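You operate a simulated robot arm through the tools that you are given. There is no shell and no other tool. Be economical: measure what you need, move in short steps, check, and stop when the job is done.

You are at the controls of a simulated robot arm. One attempt, no reset.

Task
Grease the green sleeve on the turntable; put it in the ready tray.
Fine: turn it under the nozzle, give the green grease knob a quarter turn, then bring pocket 56 back to the orange mark; leave the purple lock rocker on Free.

Only the result counts: the job must be done as asked and must still hold three seconds after the hand-in. Knocking over, shifting, dropping, spilling or breaking anything else fails it.

Robot
A 7-joint arm with a two-finger gripper, fixed in place. Base frame: the origin is at the foot of the arm, x ahead of it, y to its left, z up. Readings come in mm, degrees, newtons and seconds.
With the tool pointing down near the work surface it reaches from about 380 to 780 mm from the base axis. Its first joint turns from -143.0 to 143.0 degrees. Payload 2.45 kg.
Tool frame: the origin (TCP) lies between the finger pads and is the grasp point; the fingertips stand 26 mm ahead of it; z points along the fingers, y is the line along which they close. The gripper opens to 96 mm. The gripper's body begins 69 mm behind the TCP.
Orientation is told as [roll, pitch, yaw] about the base's x, y, z axes, in that order, counted from this pose: with the fingers straight down and closing along the base's y, the tool's x points along the base's -x, its y along +y and its z along -z.

Tools
- The arm moves only by the tool step_arm. Its argument "motion" is a list of rows, each a list of 7 numbers: the turn, a rotation vector about the tool's x, y, z in units of 45 degrees (1.0 is 45 degrees), then the shift along the tool's x, y, z in units of 500 mm (1.0 is 500 mm), then the closure, from 0 (fully open) to 1 (shut). In form: [[wx, wy, wz, x, y, z, grip], ...]. A call has 1 to 8 rows; each row is the pose to reach, as a shift and turn from the pose commanded when the call began, along the tool's axes at that moment. A call with a number of a shift or a turn outside -1 to 1 is refused whole. A row lasts 0.2 s, in which the tool goes at most 50 mm and 8.6 degrees; a call with a longer step from one row to the next is refused whole, and so is a gripper value outside its range. Where a pose cannot be reached the arm comes as near as it can. A force on the tool above 40 N (or 10 N above the force at the start of the call, whichever is more), or a blocked arm, ends the call early, and 0.2 s more pass. Each finger halts on what it meets, pressing with about 34 N; the grip force reading is that of the motor and also rises with nothing between the fingers. The clock runs only during rows and for 0.2 s after the last one: add rows that repeat a pose to give the fingers time. The reply holds the time, the measured pose of the TCP, the force on the tool along the base axes, the opening and the grip force, in the units named above and with some noise, with the torque about the TCP (base axes, N m) and any sound that the robot's microphone picked up.
- Cameras (640 x 400 px; columns grow to the right, rows downward): "scene" is fixed at [219, 651.5, 1569.7]; the picture's right is [-0.88, -0.48, 0.00], its down [-0.36, 0.66, -0.66] and it looks along [0.32, -0.58, -0.75] (base axes); focal length 329 px, centre (320, 200). "wrist" rides on the gripper at [82, 3, -98] in the tool frame; the picture's right is [-0.04, 1.00, 0.00], its down [-0.73, -0.03, -0.68] and it looks along [-0.68, -0.03, 0.73] (tool axes); focal length 256 px, centre (320, 200). There is no depth. A picture from a camera that has moved, and an enlarged one, comes with that camera's place and axes in the base frame and with its lens.
- get_image(camera): a new picture of that camera. No time passes.
- move_column(by): slides the trunk up (or, below 0, down) by that many mm; the arm rides with it, the base frame stays. It gives what a move gives, with no picture.
- enlarge(camera, box): a new picture of the part [left, top, right, bottom] of that camera's present view, enlarged. No time passes.
- hand_in(): hands the job in; it is judged then, once.

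Go step by step. Nothing tells you positions but the pictures and the camera data: compare them with the known pose of the tool, close in by small moves and look again before you grip or let go. The budget is 120 turns and 68 pictures, counting those below and the enlarged ones. Unless the task says otherwise, let go and move clear before handing in, and close with one line.

The tools are called after "Call:" by a JSON object that holds its "op" and its "data". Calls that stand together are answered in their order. step_arm: Moves the arm, as the interface text tells. Its arguments: {"type":"object","properties":{"motion":{"type":"array","items":{"type":"array","items":{"type":"number"}}}},"required":["motion"]} The other tools are called the same way: move_column (by) slides the trunk up or down; get_image (camera) takes a picture; enlarge (camera, box) takes an enlarged picture of a part of a camera's view; hand_in () hands the job in.

At the start:

```text
clock: 0.0
tcp_pos: [471.7, 151.5, 1220.7]
tcp_rot: [0.0, 0.0, 0.0]
ft_force: [-0.1, 0.6, -0.1]
torque: [0.03, 0.0, 0.03]
opening: 96.2
grip_force: 0.0
trunk travel left (down, up): [-575.0, 65.0]
```

scene: 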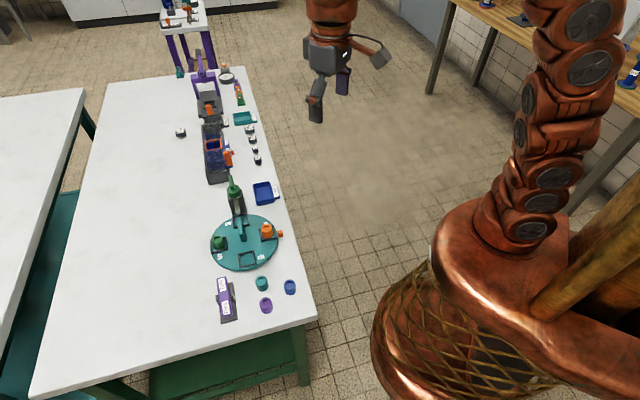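
wrist: 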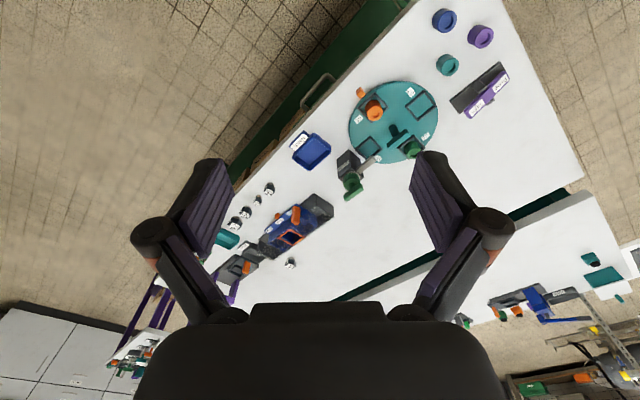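

I see a table with a teal turntable carrying a green sleeve and an orange item, a green dispenser, and a purple rocker. I'll take closer looks first.

Call:
{"op": "enlarge", "data": {"camera": "scene", "box": [190, 170, 310, 330]}}

Call:
{"op": "enlarge", "data": {"camera": "wrist", "box": [280, 60, 520, 210]}}

Call:
{"op": "enlarge", "data": {"camera": "scene", "box": [160, 60, 290, 200]}}

```text
2.50 times, centred on (250, 250) of scene
camera zoom: at [219.0, 651.5, 1569.7], right [-0.88, -0.48, 0.0], down [-0.36, 0.66, -0.66], along [0.32, -0.58, -0.75], focal length 822 px, centre (495, 75)
```

zoom: 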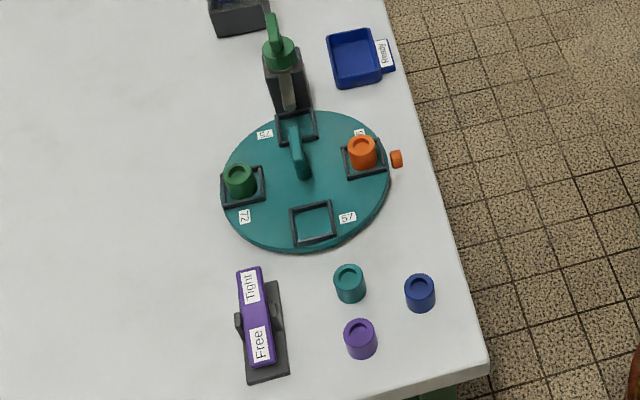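

```text
2.67 times, centred on (400, 135) of wrist
camera zoom: at [388.8, 154.0, 1319.1], right [0.04, 1.0, 0.0], down [0.73, -0.03, 0.68], along [0.68, -0.03, -0.73], focal length 683 px, centre (107, 373)
```

zoom: 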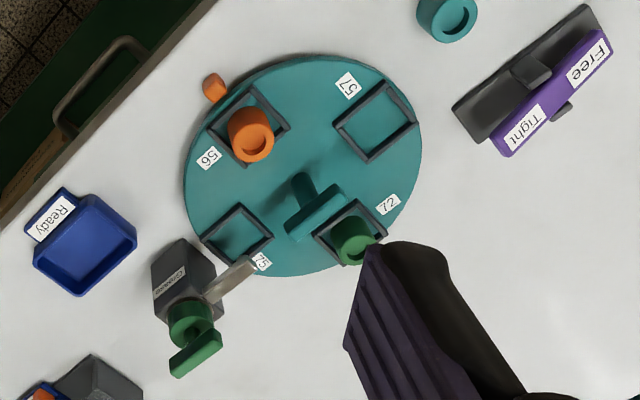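

```text
2.86 times, centred on (225, 130) of scene
camera zoom: at [219.0, 651.5, 1569.7], right [-0.88, -0.48, 0.0], down [-0.36, 0.66, -0.66], along [0.32, -0.58, -0.75], focal length 940 px, centre (591, 400)
```

zoom: 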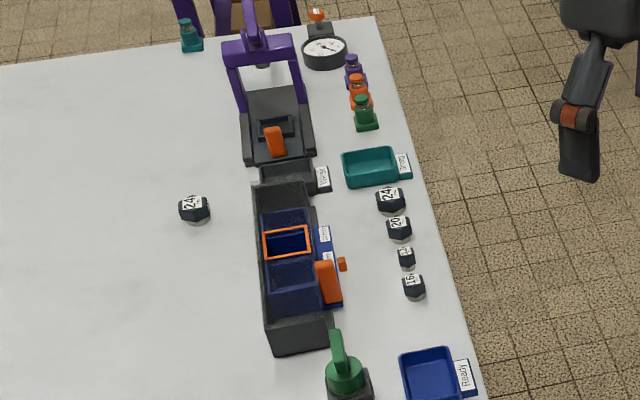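

The table is rotated about 45°. I estimate the green sleeve near (700,346,832), the turntable centre near (654,300), the ready tray near (719,115) and the rocker near (594,455). The tool is off the table edge here, so I'll lower the trunk.

Call:
{"op": "move_column", "data": {"by": -200}}

Call:
{"op": "get_image", "data": {"camera": "wrist"}}

```text
clock: 2.2
tcp_pos: [471.3, 151.4, 1020.4]
tcp_rot: [0.0, 0.0, 0.0]
ft_force: [0.7, 0.0, -0.2]
torque: [-0.02, 0.0, 0.03]
opening: 96.2
grip_force: 0.0
trunk travel left (down, up): [-375.0, 265.0]
```

```text
62 pictures are left
camera wrist: at [388.8, 154.0, 1119.1], right [0.04, 1.0, 0.0], down [0.73, -0.03, 0.68], along [0.68, -0.03, -0.73], focal length 256 px, centre (320, 200)
```

wrist: 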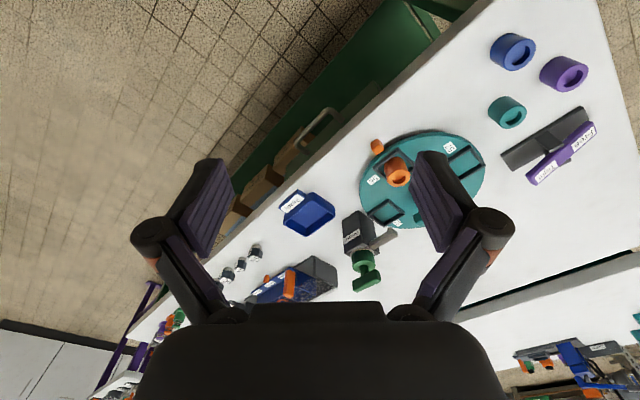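

The arm is above the table level. I'll move sideways to look at the turntable and rocker more squarely.

Call:
{"op": "step_arm", "data": {"motion": [[0, 0, 0, 0, 0.1, 0, 0], [0, 0, 0, 0, 0.2, 0, 0], [0, 0, 0, 0, 0.3, 0, 0]]}}

Call:
{"op": "get_image", "data": {"camera": "wrist"}}

```text
clock: 3.0
tcp_pos: [468.6, 303.5, 1022.7]
tcp_rot: [0.2, 0.0, 0.0]
ft_force: [-0.1, 0.2, 0.2]
torque: [0.03, -0.03, 0.01]
opening: 96.0
grip_force: 0.2
trunk travel left (down, up): [-375.0, 265.0]
```

```text
61 pictures are left
camera wrist: at [385.9, 307.7, 1120.6], right [0.04, 1.0, 0.0], down [0.73, -0.03, 0.68], along [0.68, -0.03, -0.73], focal length 256 px, centre (320, 200)
```

wrist: 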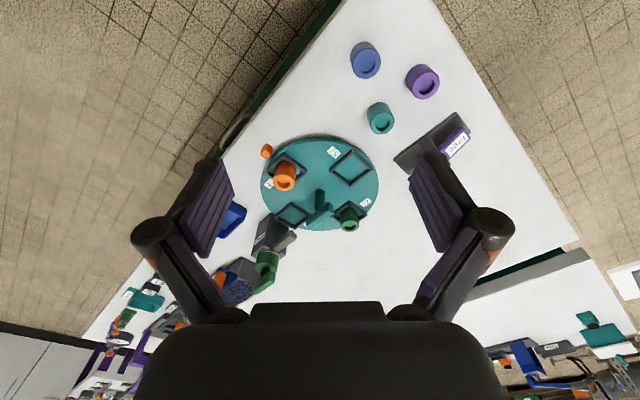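

Call:
{"op": "enlarge", "data": {"camera": "wrist", "box": [230, 120, 410, 290]}}

Call:
{"op": "enlarge", "data": {"camera": "scene", "box": [200, 180, 280, 230]}}

Call:
{"op": "enlarge", "data": {"camera": "scene", "box": [200, 270, 264, 330]}}

```text
2.35 times, centred on (320, 205) of wrist
camera zoom: at [385.9, 307.7, 1120.6], right [0.04, 1.0, 0.0], down [0.73, -0.03, 0.68], along [0.68, -0.03, -0.73], focal length 602 px, centre (320, 188)
```

zoom: 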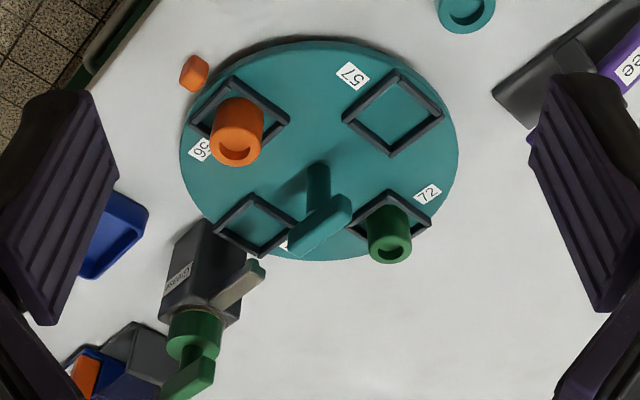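

```text
8.00 times, centred on (240, 205) of scene
camera zoom: at [219.0, 651.5, 1569.7], right [-0.88, -0.48, 0.0], down [-0.36, 0.66, -0.66], along [0.32, -0.58, -0.75], focal length 2630 px, centre (960, 160)
```

zoom: 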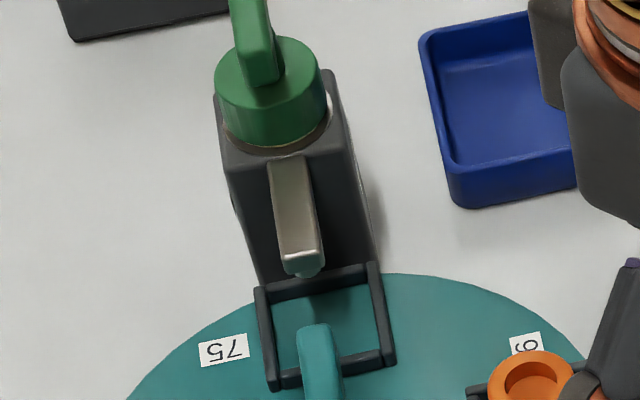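

```text
6.67 times, centred on (232, 300) of scene
camera zoom: at [219.0, 651.5, 1569.7], right [-0.88, -0.48, 0.0], down [-0.36, 0.66, -0.66], along [0.32, -0.58, -0.75], focal length 2192 px, centre (907, -467)
```

zoom: 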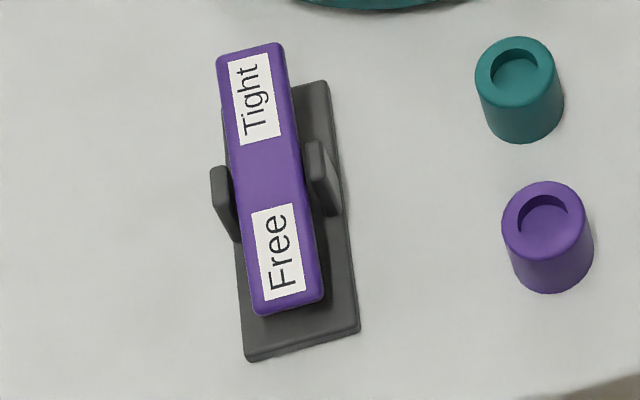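

The rocker seems to be on Free (Tight end raised), and I'll check that again. The T-handle bar is near (655,295), z≈865, pointing along −45°, so I'll move above it with the tool yawed −45°.

Call:
{"op": "step_arm", "data": {"motion": [[0, 0, 0.167, -0.06, -0.002, 0, 0.3], [0, 0, 0.333, -0.12, -0.004, 0, 0.5], [0, 0, 0.5, -0.18, -0.006, 0, 0.5], [0, 0, 0.667, -0.24, -0.008, 0, 0.5], [0, 0, 0.833, -0.3, -0.01, 0.02, 0.5], [0, 0, 1.0, -0.36, -0.014, 0.04, 0.5], [0, 0, 1.0, -0.37, -0.014, 0.08, 0.5]]}}

Call:
{"op": "get_image", "data": {"camera": "wrist"}}

Call:
{"op": "enlarge", "data": {"camera": "scene", "box": [180, 150, 300, 330]}}

```text
clock: 4.6
tcp_pos: [577.8, 263.7, 978.0]
tcp_rot: [0.0, -0.1, -43.2]
ft_force: [0.3, 1.0, 0.2]
torque: [-0.04, 0.0, 0.02]
opening: 48.1
grip_force: 0.1
out of reach, approached as far as the arm can: row 2, 3, 4, 5, 6, 7
trunk travel left (down, up): [-375.0, 265.0]
```

```text
57 pictures are left
camera wrist: at [518.2, 321.9, 1076.1], right [0.71, 0.7, 0.0], down [0.51, -0.52, 0.68], along [0.48, -0.48, -0.73], focal length 256 px, centre (320, 200)
```

wrist: 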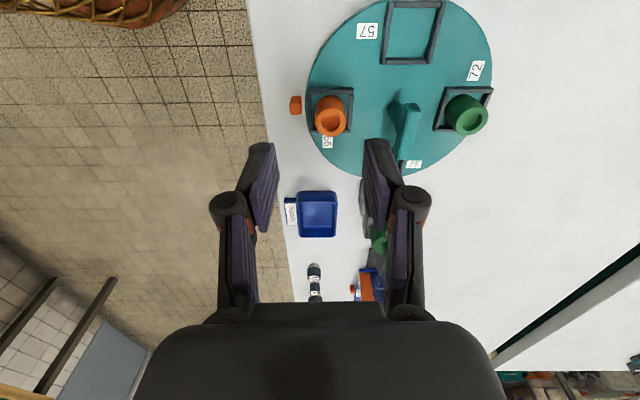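

```text
2.22 times, centred on (240, 240) of scene
camera zoom: at [219.0, 651.5, 1569.7], right [-0.88, -0.48, 0.0], down [-0.36, 0.66, -0.66], along [0.32, -0.58, -0.75], focal length 731 px, centre (498, 111)
```

zoom: 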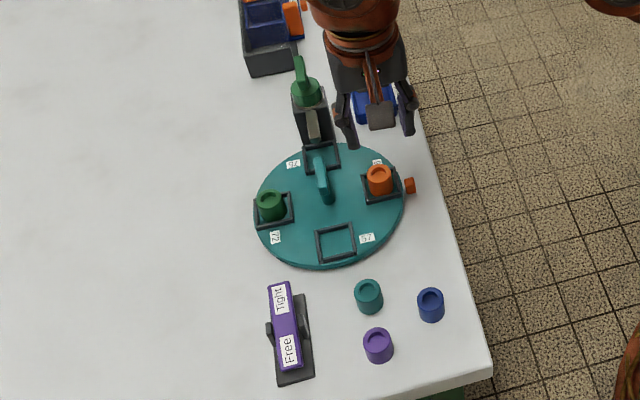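

Reach is limited with the arm folded high. I'll raise the trunk and bring the tool down with the arm to gain reach.

Call:
{"op": "move_column", "data": {"by": 180}}

Call:
{"op": "step_arm", "data": {"motion": [[0, 0, 0, 0, 0, 0.08, 0.5], [0, 0, 0, 0, 0, 0.16, 0.5], [0, 0, 0, 0, 0, 0.24, 0.5], [0, 0, 0, 0, 0, 0.32, 0.5]]}}

```text
clock: 6.6
tcp_pos: [576.6, 263.0, 1158.9]
tcp_rot: [0.1, -0.1, -43.1]
ft_force: [-1.2, 0.3, -0.9]
torque: [0.04, -0.04, 0.01]
opening: 47.9
grip_force: 0.1
trunk travel left (down, up): [-555.0, 85.0]
```

```text
clock: 7.6
tcp_pos: [574.2, 262.6, 997.5]
tcp_rot: [-0.1, -0.1, -43.2]
ft_force: [-1.4, 0.0, 0.1]
torque: [-0.02, -0.05, 0.03]
opening: 48.3
grip_force: 0.0
trunk travel left (down, up): [-555.0, 85.0]
```

Call:
{"op": "step_arm", "data": {"motion": [[0, 0, 0.02, -0.016, 0.08, 0.035, 0.5], [0, 0, 0.04, -0.032, 0.159, 0.074, 0.5]]}}

Call:
{"op": "get_image", "data": {"camera": "wrist"}}

```text
clock: 8.2
tcp_pos: [640.1, 308.3, 958.2]
tcp_rot: [0.0, -0.1, -45.0]
ft_force: [0.1, -0.7, 0.6]
torque: [-0.01, -0.06, 0.02]
opening: 47.8
grip_force: 0.0
trunk travel left (down, up): [-555.0, 85.0]
```

```text
55 pictures are left
camera wrist: at [583.9, 368.0, 1055.4], right [0.73, 0.68, 0.0], down [0.5, -0.54, 0.68], along [0.46, -0.5, -0.73], focal length 256 px, centre (320, 200)
```

wrist: 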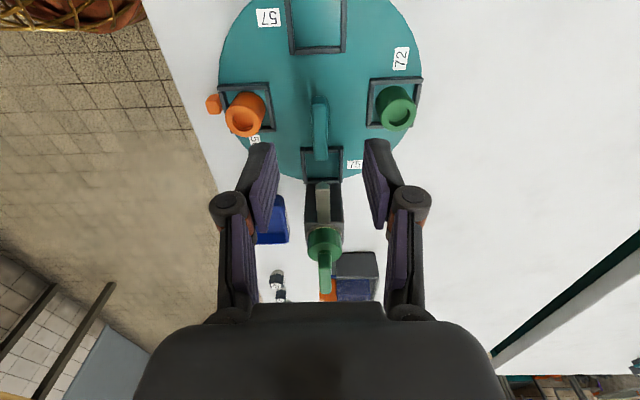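

The bar is directly ahead and aligned. I'll move forward 16 mm and descend to straddle it partway, then look.

Call:
{"op": "step_arm", "data": {"motion": [[0, 0, 0, -0.032, 0, 0.05, 0.5], [0, 0, 0, -0.032, 0, 0.11, 0.5], [0, 0, 0, -0.032, 0, 0.156, 0.5]]}}

Call:
{"op": "get_image", "data": {"camera": "wrist"}}

Call:
{"op": "enlarge", "data": {"camera": "scene", "box": [190, 170, 310, 330]}}

```text
clock: 9.0
tcp_pos: [651.6, 296.8, 880.4]
tcp_rot: [-0.1, -0.1, -44.9]
ft_force: [-0.4, 0.8, -0.3]
torque: [-0.01, 0.01, 0.02]
opening: 48.1
grip_force: 0.0
trunk travel left (down, up): [-555.0, 85.0]
```

```text
54 pictures are left
camera wrist: at [594.4, 356.9, 978.2], right [0.73, 0.68, 0.0], down [0.5, -0.54, 0.68], along [0.46, -0.5, -0.73], focal length 256 px, centre (320, 200)
```

wrist: 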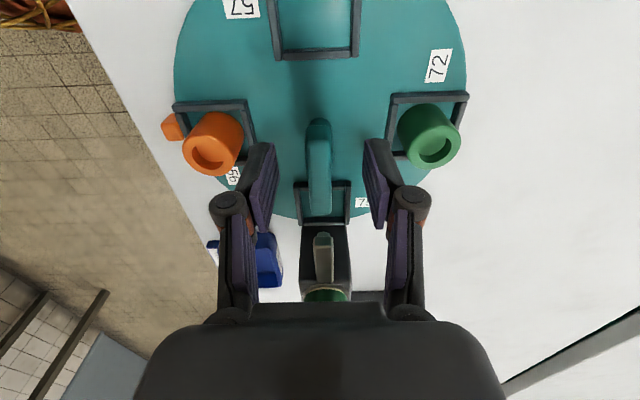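

```text
2.50 times, centred on (250, 250) of scene
camera zoom: at [219.0, 651.5, 1569.7], right [-0.88, -0.48, 0.0], down [-0.36, 0.66, -0.66], along [0.32, -0.58, -0.75], focal length 822 px, centre (495, 75)
```

zoom: 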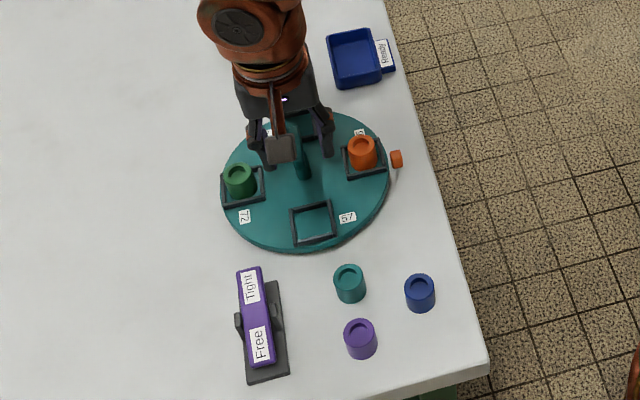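

The bar is centred between the fingers at z≈868. I'll descend 20 mm and close.

Call:
{"op": "step_arm", "data": {"motion": [[0, 0, 0, -0.002, 0, 0.02, 0.5], [0, 0, 0, -0.002, 0, 0.042, 0.5], [0, 0, 0, -0.002, 0, 0.042, 0.8], [0, 0, 0, -0.002, 0, 0.042, 1], [0, 0, 0, -0.002, 0, 0.042, 1], [0, 0, 0, -0.002, 0, 0.042, 1]]}}

Call:
{"op": "get_image", "data": {"camera": "wrist"}}

```text
clock: 10.4
tcp_pos: [650.3, 296.8, 861.2]
tcp_rot: [-0.1, 0.0, -45.0]
ft_force: [-20.0, -14.2, -1.8]
torque: [-0.41, 0.5, 0.02]
opening: 15.6
grip_force: 41.4
trunk travel left (down, up): [-555.0, 85.0]
```

```text
52 pictures are left
camera wrist: at [594.7, 357.0, 959.3], right [0.73, 0.68, 0.0], down [0.5, -0.54, 0.68], along [0.46, -0.5, -0.73], focal length 256 px, centre (320, 200)
```

wrist: 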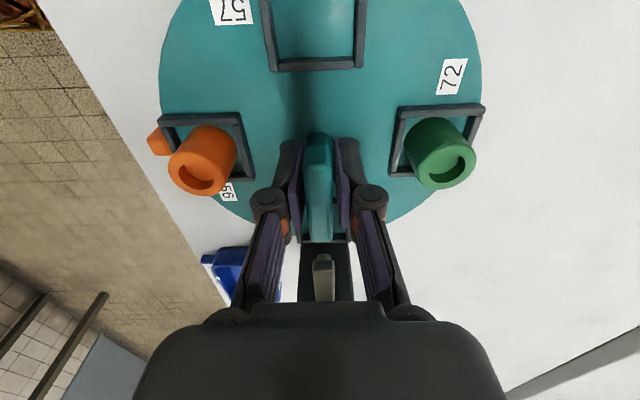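

Gripped at 15.6 mm with a small side load. I'll relieve that, then try a small turn (clockwise from above) to check the table is free.

Call:
{"op": "step_arm", "data": {"motion": [[0, 0, 0, 0, -0.003, 0, 1], [0, 0, 0.1, 0, -0.003, 0, 1], [0, 0, 0.2, 0, -0.003, 0, 1]]}}

Call:
{"op": "enlarge", "data": {"camera": "scene", "box": [190, 170, 310, 330]}}

```text
clock: 11.2
tcp_pos: [650.9, 297.0, 860.5]
tcp_rot: [-0.1, -0.1, -54.0]
ft_force: [-25.7, -14.4, -9.2]
torque: [0.0, 0.88, 0.08]
opening: 15.7
grip_force: 41.7
trunk travel left (down, up): [-555.0, 85.0]
```

```text
2.50 times, centred on (250, 250) of scene
camera zoom: at [219.0, 651.5, 1569.7], right [-0.88, -0.48, 0.0], down [-0.36, 0.66, -0.66], along [0.32, -0.58, -0.75], focal length 822 px, centre (495, 75)
```

zoom: 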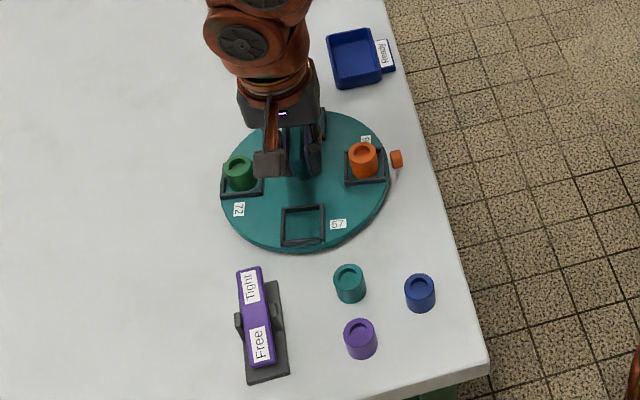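

The table turns freely, so the lock is Free. I'll relieve the side force and see which way it changes.

Call:
{"op": "step_arm", "data": {"motion": [[0, 0, 0, 0, -0.006, 0, 1], [0, 0, 0, 0, -0.006, 0, 1]]}}

```text
clock: 11.8
tcp_pos: [650.6, 297.4, 860.5]
tcp_rot: [0.2, 0.0, -53.9]
ft_force: [-3.2, -1.5, -14.5]
torque: [0.43, 0.32, 0.01]
opening: 15.7
grip_force: 41.8
trunk travel left (down, up): [-555.0, 85.0]
```

Call:
{"op": "step_arm", "data": {"motion": [[0, 0, 0.15, 0, 0, 0.002, 1], [0, 0, 0.3, 0, 0, 0.002, 1], [0, 0, 0.45, 0, 0, 0.002, 1], [0, 0, 0.6, 0, 0, 0.002, 1], [0, 0, 0.75, 0, 0, 0.002, 1], [0, 0, 0.9, 0, 0, 0.002, 1], [0, 0, 0.9, 0, 0, 0.002, 1]]}}

```text
clock: 13.4
tcp_pos: [650.1, 296.5, 861.0]
tcp_rot: [0.1, 0.0, -94.6]
ft_force: [-6.4, 4.8, -11.4]
torque: [0.96, 0.07, -0.01]
opening: 15.7
grip_force: 41.2
trunk travel left (down, up): [-555.0, 85.0]
```

Smooth so far; another 40.4° to go.

Call:
{"op": "step_arm", "data": {"motion": [[0, 0, 0.15, 0, 0, 0, 1], [0, 0, 0.3, 0, 0, 0, 1], [0, 0, 0.45, 0, 0, 0, 1], [0, 0, 0.6, 0, 0, 0, 1], [0, 0, 0.75, 0, 0, 0, 1], [0, 0, 0.898, 0, 0, 0, 1], [0, 0, 0.898, 0, 0, 0, 1]]}}

Call:
{"op": "enlarge", "data": {"camera": "scene", "box": [200, 170, 300, 270]}}

Call:
{"op": "get_image", "data": {"camera": "wrist"}}

```text
clock: 15.0
tcp_pos: [649.6, 296.7, 860.5]
tcp_rot: [0.0, -0.1, -134.9]
ft_force: [-5.3, 13.1, -0.3]
torque: [0.95, -0.46, -0.03]
opening: 15.3
grip_force: 41.6
trunk travel left (down, up): [-555.0, 85.0]
```

```text
4.00 times, centred on (250, 220) of scene
camera zoom: at [219.0, 651.5, 1569.7], right [-0.88, -0.48, 0.0], down [-0.36, 0.66, -0.66], along [0.32, -0.58, -0.75], focal length 1315 px, centre (600, 120)
```

zoom: 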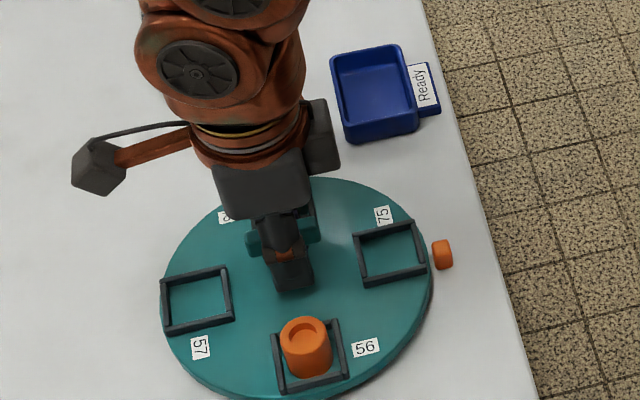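

```text
49 pictures are left
camera wrist: at [708.9, 352.2, 959.4], right [0.68, -0.73, 0.0], down [-0.54, -0.5, 0.68], along [-0.5, -0.46, -0.73], focal length 256 px, centre (320, 200)
```

wrist: 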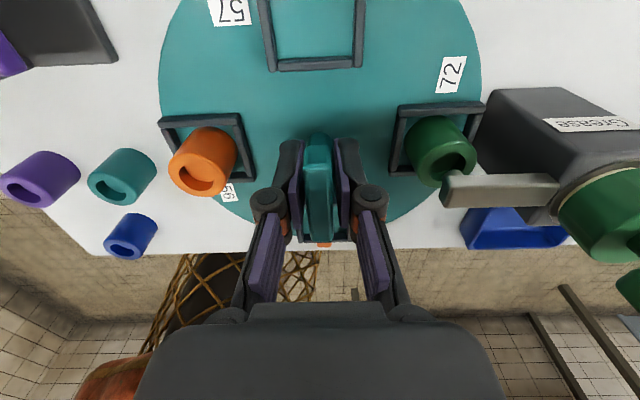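

Pocket 72 sits under the nozzle. I'll release, rise clear, and rotate the tool back to −45° to look at the knob.

Call:
{"op": "step_arm", "data": {"motion": [[0, 0, 0, 0, 0, 0, 0.7], [0, 0, 0, 0, 0, 0, 0.5], [0, 0, 0, 0, 0, 0, 0.5], [0, 0, 0, 0, 0, -0.04, 0.5], [0, 0, 0, 0, 0, -0.12, 0.5], [0, 0, 0, 0, 0, -0.2, 0.5], [0, 0, 0, 0, 0, -0.25, 0.5]]}}

Call:
{"op": "step_arm", "data": {"motion": [[0, 0, -0.17, 0, 0, 0, 0.5], [0, 0, -0.34, 0, 0, 0, 0.5], [0, 0, -0.51, 0, 0, 0, 0.5], [0, 0, -0.68, 0, 0, 0, 0.5], [0, 0, -0.85, 0, 0, 0, 0.5], [0, 0, -1, 0, 0, 0, 0.5]]}}

Call:
{"op": "step_arm", "data": {"motion": [[0, 0, -0.17, 0, 0, 0, 0.5], [0, 0, -0.34, 0, 0, 0, 0.5], [0, 0, -0.51, 0, 0, 0, 0.5], [0, 0, -0.68, 0, 0, 0, 0.5], [0, 0, -0.85, 0, 0, 0, 0.5], [0, 0, -1, 0, 0, 0, 0.5]]}}

Call:
{"op": "get_image", "data": {"camera": "wrist"}}

```text
clock: 16.6
tcp_pos: [649.1, 296.6, 986.2]
tcp_rot: [0.1, -0.1, -134.9]
ft_force: [-0.6, -1.0, 0.5]
torque: [-0.02, 0.01, -0.03]
opening: 47.8
grip_force: 0.1
trunk travel left (down, up): [-555.0, 85.0]
```

```text
clock: 18.0
tcp_pos: [650.5, 295.3, 986.5]
tcp_rot: [0.0, -0.1, -89.8]
ft_force: [0.2, 0.0, -0.6]
torque: [-0.01, -0.03, -0.01]
opening: 47.9
grip_force: 0.1
trunk travel left (down, up): [-555.0, 85.0]
```

```text
clock: 19.4
tcp_pos: [650.7, 296.6, 984.4]
tcp_rot: [0.0, 0.0, -44.8]
ft_force: [-0.3, 0.2, -0.6]
torque: [-0.01, -0.01, 0.01]
opening: 48.0
grip_force: 0.0
trunk travel left (down, up): [-555.0, 85.0]
```

```text
48 pictures are left
camera wrist: at [595.0, 355.2, 1084.1], right [0.73, 0.68, 0.0], down [0.5, -0.54, 0.68], along [0.46, -0.5, -0.73], focal length 256 px, centre (320, 200)
```

wrist: 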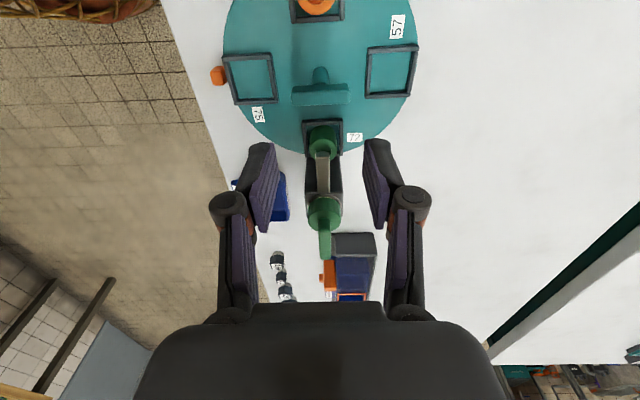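

Call:
{"op": "enlarge", "data": {"camera": "wrist", "box": [270, 110, 390, 280]}}

Call:
{"op": "enlarge", "data": {"camera": "scene", "box": [205, 165, 275, 235]}}

```text
2.35 times, centred on (330, 195) of wrist
camera zoom: at [595.0, 355.2, 1084.1], right [0.73, 0.68, 0.0], down [0.5, -0.54, 0.68], along [0.46, -0.5, -0.73], focal length 602 px, centre (296, 212)
```

zoom: 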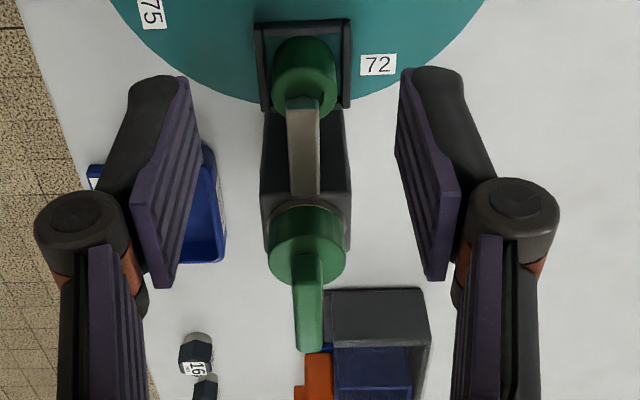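

```text
5.71 times, centred on (240, 200) of scene
camera zoom: at [219.0, 651.5, 1569.7], right [-0.88, -0.48, 0.0], down [-0.36, 0.66, -0.66], along [0.32, -0.58, -0.75], focal length 1879 px, centre (777, 200)
```

zoom: 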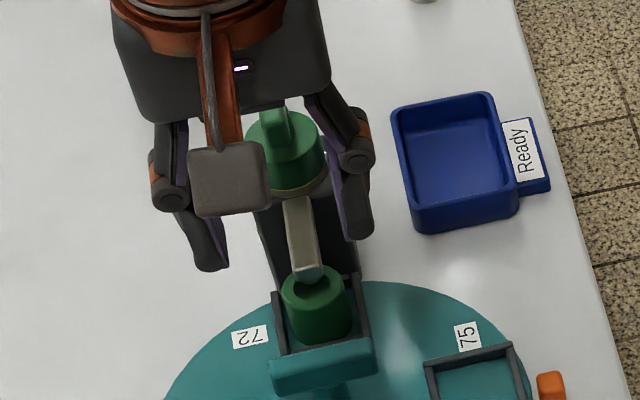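

The nozzle tip is over the sleeve. The knob's bar is near (747,200) with its top at z≈910, lined up with the tool yaw. I'll approach above it.

Call:
{"op": "step_arm", "data": {"motion": [[0, 0, 0, -0.07, 0, 0, 0.5], [0, 0, 0, -0.14, 0, 0, 0.5], [0, 0, 0, -0.21, 0, 0, 0.5], [0, 0, 0, -0.24, 0, 0.02, 0.5], [0, 0, 0, -0.25, 0, 0.06, 0.5]]}}

Call:
{"op": "get_image", "data": {"camera": "wrist"}}

```text
clock: 20.6
tcp_pos: [738.3, 206.2, 954.0]
tcp_rot: [0.1, -0.1, -45.0]
ft_force: [0.5, -0.4, 0.4]
torque: [-0.02, -0.01, -0.03]
opening: 48.0
grip_force: 0.1
trunk travel left (down, up): [-555.0, 85.0]
```

```text
45 pictures are left
camera wrist: at [682.4, 265.0, 1052.3], right [0.73, 0.68, 0.0], down [0.5, -0.54, 0.68], along [0.46, -0.5, -0.73], focal length 256 px, centre (320, 200)
```

wrist: 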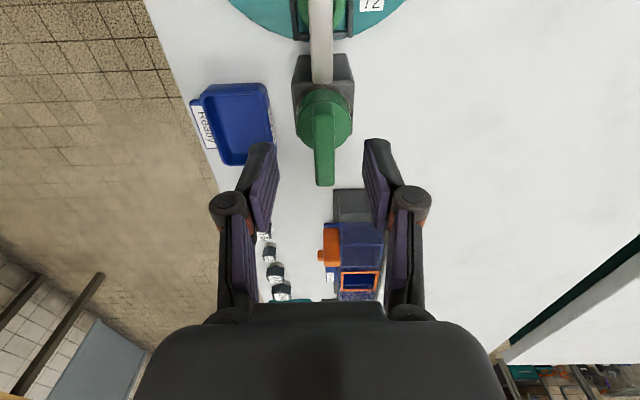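

Call:
{"op": "step_arm", "data": {"motion": [[0, 0, 0, -0.01, 0.001, 0.04, 0.5], [0, 0, 0, -0.01, 0.001, 0.07, 0.5]]}}

Call:
{"op": "get_image", "data": {"camera": "wrist"}}

Call:
{"op": "enlarge", "data": {"camera": "scene", "box": [205, 165, 275, 235]}}

```text
clock: 21.2
tcp_pos: [743.8, 203.2, 919.7]
tcp_rot: [0.0, 0.0, -44.8]
ft_force: [0.3, 0.4, -0.6]
torque: [-0.03, 0.04, -0.01]
opening: 48.0
grip_force: 0.0
trunk travel left (down, up): [-555.0, 85.0]
```

```text
44 pictures are left
camera wrist: at [686.2, 261.9, 1018.6], right [0.73, 0.68, 0.0], down [0.5, -0.54, 0.68], along [0.46, -0.5, -0.73], focal length 256 px, centre (320, 200)
```

wrist: 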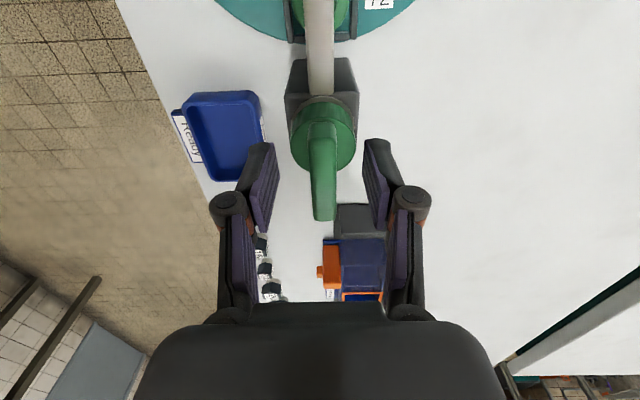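

```text
5.71 times, centred on (240, 200) of scene
camera zoom: at [219.0, 651.5, 1569.7], right [-0.88, -0.48, 0.0], down [-0.36, 0.66, -0.66], along [0.32, -0.58, -0.75], focal length 1879 px, centre (777, 200)
```

zoom: 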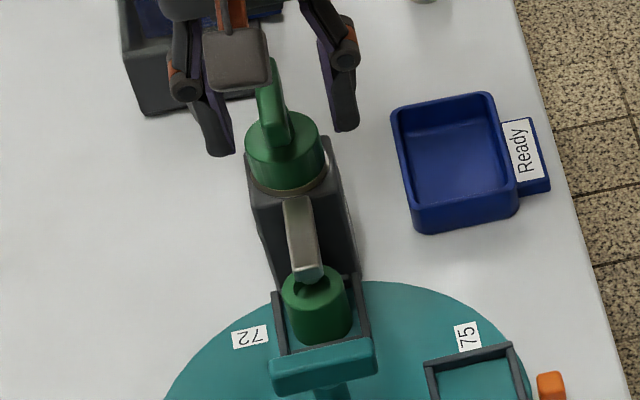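

Call:
{"op": "enlarge", "data": {"camera": "wrist", "box": [270, 80, 380, 230]}}

Call:
{"op": "enlarge", "data": {"camera": "scene", "box": [220, 165, 260, 205]}}

```text
2.67 times, centred on (325, 155) of wrist
camera zoom: at [686.2, 261.9, 1018.6], right [0.73, 0.68, 0.0], down [0.5, -0.54, 0.68], along [0.46, -0.5, -0.73], focal length 683 px, centre (307, 320)
```

zoom: 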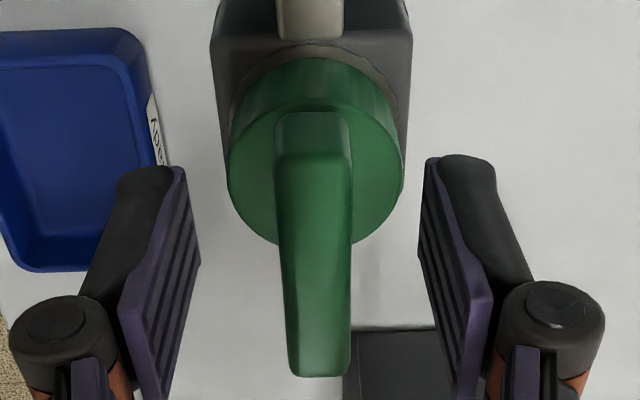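

```text
10.00 times, centred on (240, 185) of scene
camera zoom: at [219.0, 651.5, 1569.7], right [-0.88, -0.48, 0.0], down [-0.36, 0.66, -0.66], along [0.32, -0.58, -0.75], focal length 3288 px, centre (1120, 350)
```

zoom: 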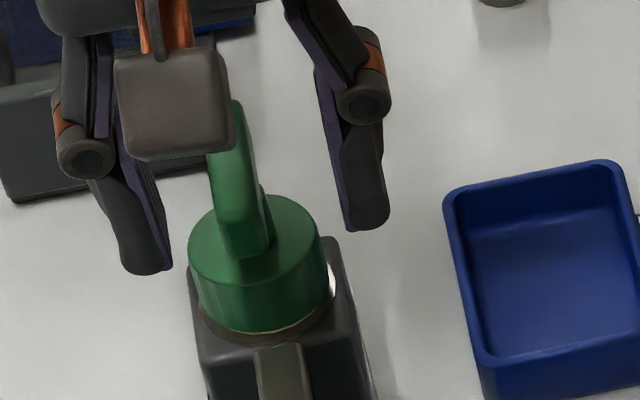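

Comparing three views, the bar top is near z≈925, centred about 9 mm nearer than the TCP. I'll back off 9 mm, lower 2 mm and close gently.

Call:
{"op": "step_arm", "data": {"motion": [[0, 0, 0, 0.018, 0, 0.004, 0.5], [0, 0, 0, 0.018, 0, 0.004, 0.7], [0, 0, 0, 0.018, 0, 0.004, 0.75], [0, 0, 0, 0.018, 0, 0.004, 0.75]]}}

Call:
{"op": "get_image", "data": {"camera": "wrist"}}

Call:
{"op": "enlarge", "data": {"camera": "scene", "box": [220, 165, 260, 205]}}

```text
clock: 22.2
tcp_pos: [735.6, 211.2, 918.7]
tcp_rot: [0.2, -0.1, -44.8]
ft_force: [17.6, 14.3, 11.4]
torque: [0.57, -0.36, 0.08]
opening: 35.8
grip_force: 42.0
trunk travel left (down, up): [-555.0, 85.0]
```

```text
40 pictures are left
camera wrist: at [679.8, 270.1, 1017.8], right [0.73, 0.68, 0.0], down [0.5, -0.54, 0.68], along [0.47, -0.5, -0.73], focal length 256 px, centre (320, 200)
```

wrist: 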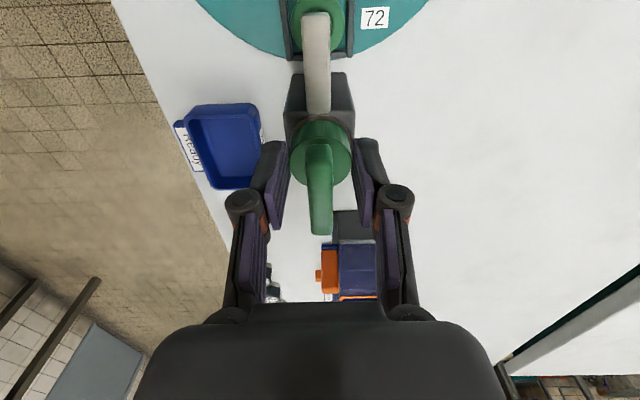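

```text
10.00 times, centred on (240, 185) of scene
camera zoom: at [219.0, 651.5, 1569.7], right [-0.88, -0.48, 0.0], down [-0.36, 0.66, -0.66], along [0.32, -0.58, -0.75], focal length 3288 px, centre (1120, 350)
```

zoom: 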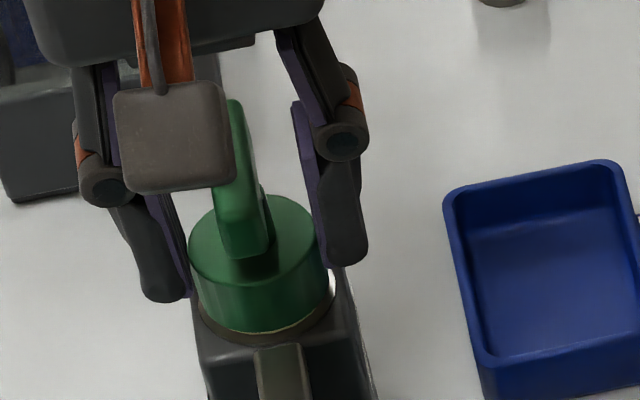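

The fingertips closed on the knob's cylinder (36 mm wide), so its top is higher than I assumed (~897). I'll open, rise to TCP z≈931 and close on the bar.

Call:
{"op": "step_arm", "data": {"motion": [[0, 0, 0, 0, 0, 0, 0.6], [0, 0, 0, 0, 0.002, 0, 0.5], [0, 0, 0, 0, 0.002, -0.024, 0.5], [0, 0, 0, 0, 0.002, -0.024, 0.75], [0, 0, 0, 0, 0.002, -0.024, 0.9], [0, 0, 0, 0, 0.002, -0.024, 1], [0, 0, 0, 0, 0.002, -0.024, 1]]}}

Call:
{"op": "get_image", "data": {"camera": "wrist"}}

```text
clock: 23.8
tcp_pos: [736.4, 210.9, 931.8]
tcp_rot: [0.0, 0.0, -44.9]
ft_force: [1.5, -0.1, -0.7]
torque: [-0.02, -0.07, 0.02]
opening: 13.6
grip_force: 40.2
trunk travel left (down, up): [-555.0, 85.0]
```

```text
38 pictures are left
camera wrist: at [680.0, 270.9, 1029.2], right [0.73, 0.68, 0.0], down [0.5, -0.54, 0.68], along [0.46, -0.5, -0.73], focal length 256 px, centre (320, 200)
```

wrist: 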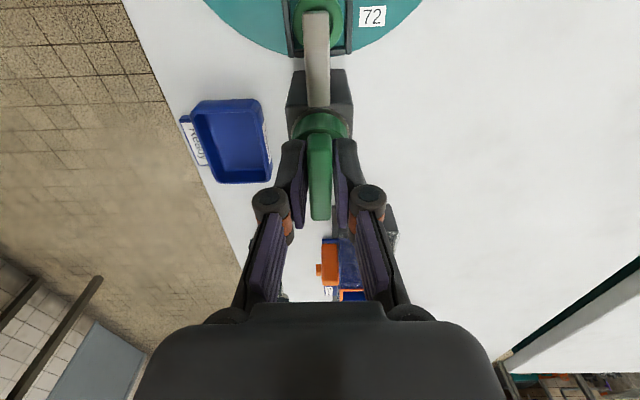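

Bar gripped (13.6 mm). I'll try a small turn to feel which way is free.

Call:
{"op": "step_arm", "data": {"motion": [[0, 0, -0.1, 0, 0, 0, 1], [0, 0, -0.2, 0, 0, 0, 1], [0, 0, -0.2, 0, 0, 0, 1]]}}

Call:
{"op": "enlarge", "data": {"camera": "wrist", "box": [270, 80, 380, 230]}}

```text
clock: 24.6
tcp_pos: [736.4, 210.7, 929.7]
tcp_rot: [-0.1, 0.0, -35.9]
ft_force: [-8.4, -4.1, 0.4]
torque: [-0.1, 0.25, -1.06]
opening: 14.8
grip_force: 40.9
trunk travel left (down, up): [-555.0, 85.0]
```

```text
2.67 times, centred on (325, 155) of wrist
camera zoom: at [671.6, 261.1, 1029.2], right [0.62, 0.79, 0.0], down [0.58, -0.45, 0.68], along [0.53, -0.42, -0.73], focal length 683 px, centre (307, 320)
```

zoom: 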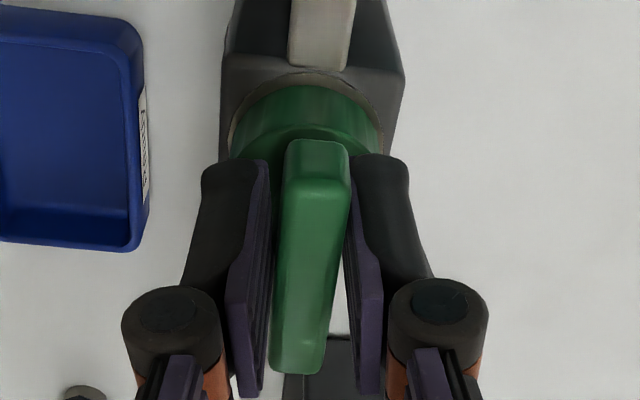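

That direction is blocked by a stop, as the bar is skewing in the grip. I'll turn the other way (clockwise from above).

Call:
{"op": "step_arm", "data": {"motion": [[0, 0, 0.1, 0, 0, 0, 1], [0, 0, 0.2, 0, 0, 0, 1], [0, 0, 0.35, 0, 0, 0, 1], [0, 0, 0.5, 0, 0, 0, 1], [0, 0, 0.5, 0, 0, 0, 1]]}}

Call:
{"op": "enlarge", "data": {"camera": "wrist", "box": [250, 60, 400, 230]}}

```text
clock: 25.8
tcp_pos: [736.7, 211.4, 930.1]
tcp_rot: [0.0, 0.0, -58.4]
ft_force: [3.5, -6.9, -10.6]
torque: [0.22, 0.24, 0.02]
opening: 13.9
grip_force: 40.0
trunk travel left (down, up): [-555.0, 85.0]
```

```text
2.35 times, centred on (325, 145) of wrist
camera zoom: at [696.7, 282.0, 1029.2], right [0.87, 0.49, 0.0], down [0.36, -0.64, 0.68], along [0.33, -0.59, -0.73], focal length 602 px, centre (308, 329)
```

zoom: 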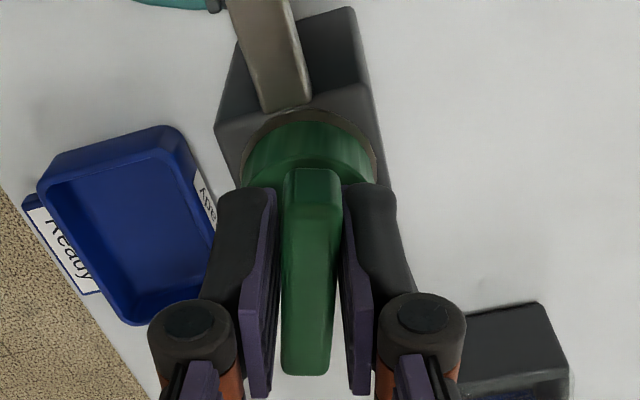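

It turns freely this way; I'll continue to −135°.

Call:
{"op": "step_arm", "data": {"motion": [[0, 0, 0.15, 0, 0, 0, 1], [0, 0, 0.3, 0, 0, 0, 1], [0, 0, 0.45, 0, 0, 0, 1], [0, 0, 0.6, 0, 0, 0, 1], [0, 0, 0.75, 0, 0, 0, 1], [0, 0, 0.85, 0, 0, 0, 1]]}}

Call:
{"op": "step_arm", "data": {"motion": [[0, 0, 0.15, 0, 0, 0, 1], [0, 0, 0.3, 0, 0, 0, 1], [0, 0, 0.45, 0, 0, 0, 1], [0, 0, 0.6, 0, 0, 0, 1], [0, 0, 0.75, 0, 0, 0, 1], [0, 0, 0.85, 0, 0, 0, 1], [0, 0, 0.85, 0, 0, 0, 1]]}}

Call:
{"op": "get_image", "data": {"camera": "wrist"}}

```text
clock: 27.2
tcp_pos: [738.7, 211.6, 930.9]
tcp_rot: [0.2, 0.0, -96.7]
ft_force: [24.4, 2.9, -4.9]
torque: [0.11, -0.55, 0.09]
opening: 14.0
grip_force: 40.0
trunk travel left (down, up): [-555.0, 85.0]
```

```text
clock: 28.0
tcp_pos: [738.8, 210.1, 931.0]
tcp_rot: [0.3, 0.2, -117.3]
ft_force: [18.0, 2.1, -10.4]
torque: [-0.54, -0.16, 0.04]
opening: 13.8
grip_force: 40.1
trunk travel left (down, up): [-555.0, 85.0]
stopped in row 4: the force on the tool passed its limit at 42 N (the readings are from after the stop); the commanded pose is now the measured one
```

```text
35 pictures are left
camera wrist: at [778.3, 281.8, 1029.6], right [0.87, -0.49, 0.01], down [-0.37, -0.64, 0.68], along [-0.33, -0.59, -0.74], focal length 256 px, centre (320, 200)
```

wrist: 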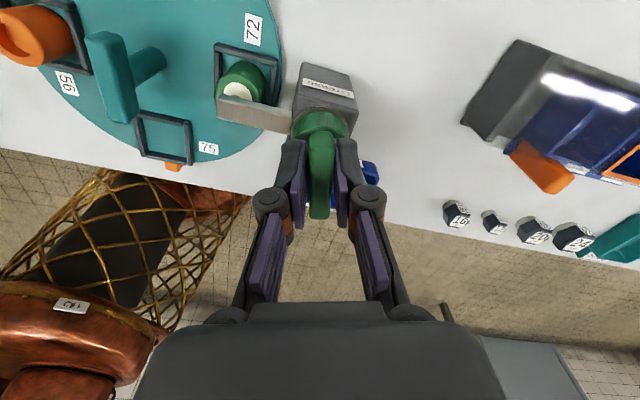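

Grease (white) has appeared in the sleeve and the knob is at about 72°. I'll shift slightly to relieve the side load and finish the quarter turn.

Call:
{"op": "step_arm", "data": {"motion": [[0, 0, 0, 0.003, 0.006, 0.002, 1], [0, 0, 0.1, 0.003, 0.006, 0.002, 1], [0, 0, 0.2, 0.003, 0.006, 0.002, 1], [0, 0, 0.3, 0.003, 0.006, 0.002, 1], [0, 0, 0.39, 0.003, 0.006, 0.002, 1], [0, 0, 0.39, 0.003, 0.006, 0.002, 1]]}}

Call:
{"op": "get_image", "data": {"camera": "wrist"}}

```text
clock: 29.4
tcp_pos: [740.2, 211.7, 930.2]
tcp_rot: [0.1, 0.3, -134.9]
ft_force: [-18.3, -8.1, -8.2]
torque: [-0.83, 1.01, -0.03]
opening: 14.0
grip_force: 40.1
trunk travel left (down, up): [-555.0, 85.0]
```

```text
34 pictures are left
camera wrist: at [799.0, 265.8, 1029.5], right [0.68, -0.73, 0.0], down [-0.54, -0.5, 0.68], along [-0.5, -0.46, -0.74], focal length 256 px, centre (320, 200)
```

wrist: 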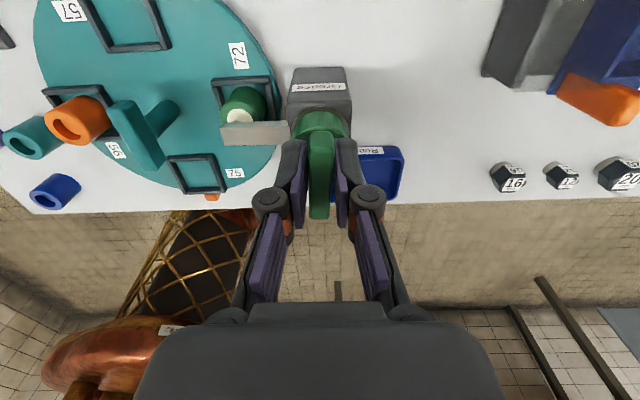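

The quarter turn is complete. I'll release, rise, and return over the turntable handle (its bar now lies at +45°, so the tool stays at yaw −135).

Call:
{"op": "step_arm", "data": {"motion": [[0, 0, 0, 0, 0, 0, 0.7], [0, 0, 0, 0, 0, 0, 0.5], [0, 0, 0, 0, 0, 0, 0.5], [0, 0, 0, 0, 0, -0.04, 0.5], [0, 0, 0, 0, 0, -0.1, 0.5]]}}

Call:
{"op": "step_arm", "data": {"motion": [[0, 0, 0, 0, -0.06, 0, 0.5], [0, 0, 0, 0, -0.14, 0, 0.5], [0, 0, 0, 0, -0.22, 0, 0.5], [0, 0, 0, 0, -0.247, 0, 0.5]]}}

Call:
{"op": "get_image", "data": {"camera": "wrist"}}

Call:
{"op": "enlarge", "data": {"camera": "scene", "box": [190, 150, 310, 290]}}

```text
clock: 30.6
tcp_pos: [734.3, 209.7, 977.9]
tcp_rot: [0.0, 0.1, -134.6]
ft_force: [0.6, 0.2, -0.3]
torque: [-0.06, 0.02, 0.0]
opening: 48.0
grip_force: 0.0
out of reach, approached as far as the arm can: row 5
trunk travel left (down, up): [-555.0, 85.0]
```

```text
clock: 31.6
tcp_pos: [646.2, 295.4, 977.0]
tcp_rot: [0.2, 0.3, -134.8]
ft_force: [0.8, -0.1, 0.0]
torque: [0.03, 0.0, 0.02]
opening: 47.7
grip_force: 0.0
trunk travel left (down, up): [-555.0, 85.0]
```

```text
33 pictures are left
camera wrist: at [705.0, 350.8, 1075.9], right [0.68, -0.73, 0.0], down [-0.54, -0.5, 0.68], along [-0.49, -0.46, -0.74], focal length 256 px, centre (320, 200)
```

wrist: 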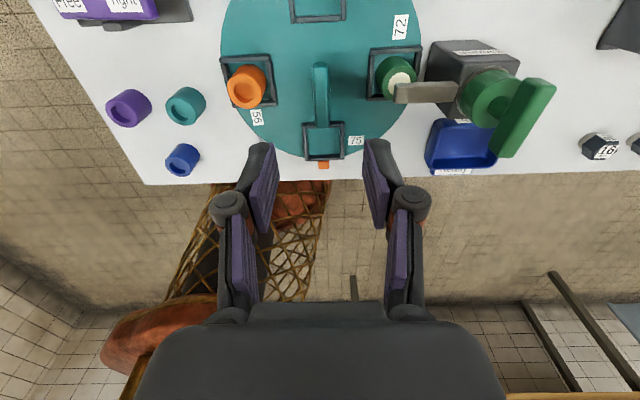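

```text
2.86 times, centred on (250, 220) of scene
camera zoom: at [219.0, 651.5, 1569.7], right [-0.88, -0.48, 0.0], down [-0.36, 0.66, -0.66], along [0.32, -0.58, -0.75], focal length 940 px, centre (520, 143)
```

zoom: 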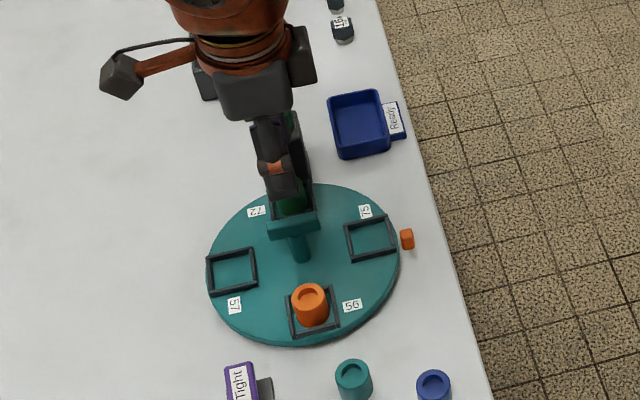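

Grease is in the sleeve. I'll descend on the handle at the pose I released it from and grip again.

Call:
{"op": "step_arm", "data": {"motion": [[0, 0, 0, 0.007, 0.003, 0.08, 0.5], [0, 0, 0, 0.007, 0.003, 0.16, 0.5], [0, 0, 0, 0.007, 0.003, 0.232, 0.5], [0, 0, 0, 0.007, 0.003, 0.232, 0.8], [0, 0, 0, 0.007, 0.003, 0.232, 1], [0, 0, 0, 0.007, 0.003, 0.232, 1], [0, 0, 0, 0.007, 0.003, 0.232, 1]]}}

```text
clock: 33.2
tcp_pos: [651.3, 296.9, 860.7]
tcp_rot: [0.1, 0.4, -134.6]
ft_force: [-6.9, 6.6, -1.8]
torque: [0.33, -0.01, -0.01]
opening: 15.5
grip_force: 41.2
trunk travel left (down, up): [-555.0, 85.0]
```

Call:
{"op": "step_arm", "data": {"motion": [[0, 0, -0.15, 0, 0, 0, 1], [0, 0, -0.3, 0, 0, 0, 1], [0, 0, -0.45, 0, 0, 0, 1], [0, 0, -0.6, 0, 0, 0, 1], [0, 0, -0.75, 0, 0, 0, 1], [0, 0, -0.9, 0, 0, 0, 1], [0, 0, -1, 0, 0, 0, 1]]}}

Call:
{"op": "step_arm", "data": {"motion": [[0, 0, -0.15, 0, 0, 0, 1], [0, 0, -0.3, 0, 0, 0, 1], [0, 0, -0.45, 0, 0, 0, 1], [0, 0, -0.6, 0, 0, 0, 1], [0, 0, -0.75, 0, 0, 0, 1], [0, 0, -0.9, 0, 0, 0, 1], [0, 0, -0.993, 0, 0, 0, 1], [0, 0, -0.993, 0, 0, 0, 1]]}}

Call:
{"op": "get_image", "data": {"camera": "wrist"}}

Call:
{"op": "enlarge", "data": {"camera": "scene", "box": [190, 170, 310, 330]}}

```text
clock: 34.8
tcp_pos: [650.7, 297.3, 861.5]
tcp_rot: [0.1, 0.0, -89.7]
ft_force: [-29.8, -0.9, -14.5]
torque: [0.51, 0.71, -0.08]
opening: 15.8
grip_force: 41.7
trunk travel left (down, up): [-555.0, 85.0]
```

```text
clock: 36.0
tcp_pos: [650.4, 298.3, 861.2]
tcp_rot: [0.0, 0.0, -59.7]
ft_force: [-12.8, 0.5, 0.9]
torque: [-0.6, 0.02, -0.02]
opening: 15.8
grip_force: 42.1
trunk travel left (down, up): [-555.0, 85.0]
stopped in row 5: the force on the tool passed its limit at 44 N (the readings are from after the stop); the commanded pose is now the measured one
```

```text
31 pictures are left
camera wrist: at [610.8, 369.6, 959.5], right [0.88, 0.47, 0.0], down [0.34, -0.65, 0.68], along [0.32, -0.6, -0.73], focal length 256 px, centre (320, 200)
```

wrist: 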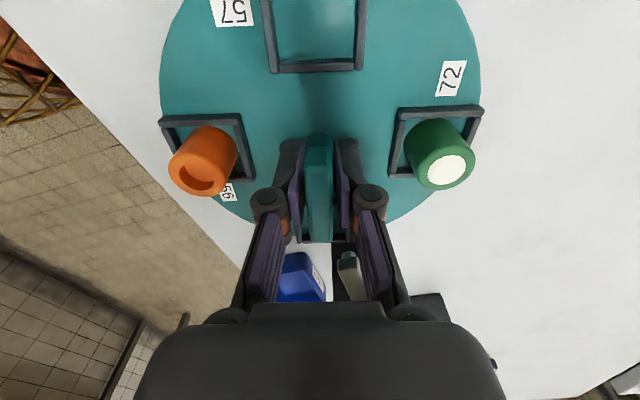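

```text
2.50 times, centred on (250, 250) of scene
camera zoom: at [219.0, 651.5, 1569.7], right [-0.88, -0.48, 0.0], down [-0.36, 0.66, -0.66], along [0.32, -0.58, -0.75], focal length 822 px, centre (495, 75)
```

zoom: 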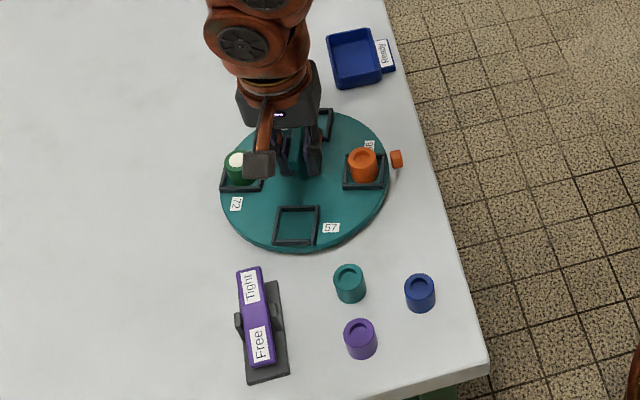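

Stopped at −59.7° by side load; I'll relieve it and finish the last 14.8°.

Call:
{"op": "step_arm", "data": {"motion": [[0, 0, 0, 0, -0.004, 0, 1], [0, 0, -0.1, 0, -0.004, 0, 1], [0, 0, -0.2, 0, -0.004, 0, 1], [0, 0, -0.329, 0, -0.004, 0, 1], [0, 0, -0.329, 0, -0.004, 0, 1]]}}

Call:
{"op": "enlarge", "data": {"camera": "scene", "box": [190, 170, 310, 330]}}

```text
clock: 37.2
tcp_pos: [650.3, 297.4, 862.8]
tcp_rot: [0.3, -0.1, -44.7]
ft_force: [5.4, 11.2, 5.4]
torque: [0.89, 0.46, 0.03]
opening: 15.7
grip_force: 41.5
trunk travel left (down, up): [-555.0, 85.0]
```

```text
2.50 times, centred on (250, 250) of scene
camera zoom: at [219.0, 651.5, 1569.7], right [-0.88, -0.48, 0.0], down [-0.36, 0.66, -0.66], along [0.32, -0.58, -0.75], focal length 822 px, centre (495, 75)
```

zoom: 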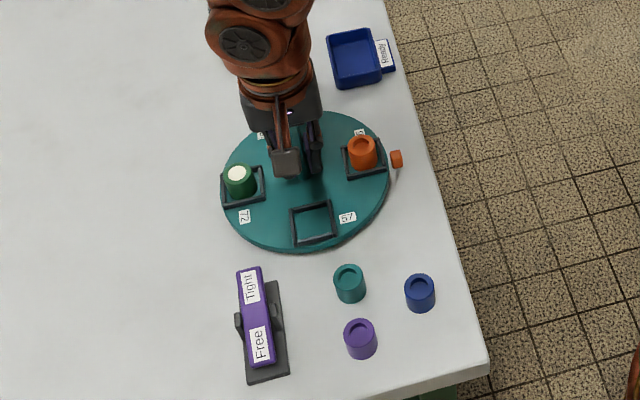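

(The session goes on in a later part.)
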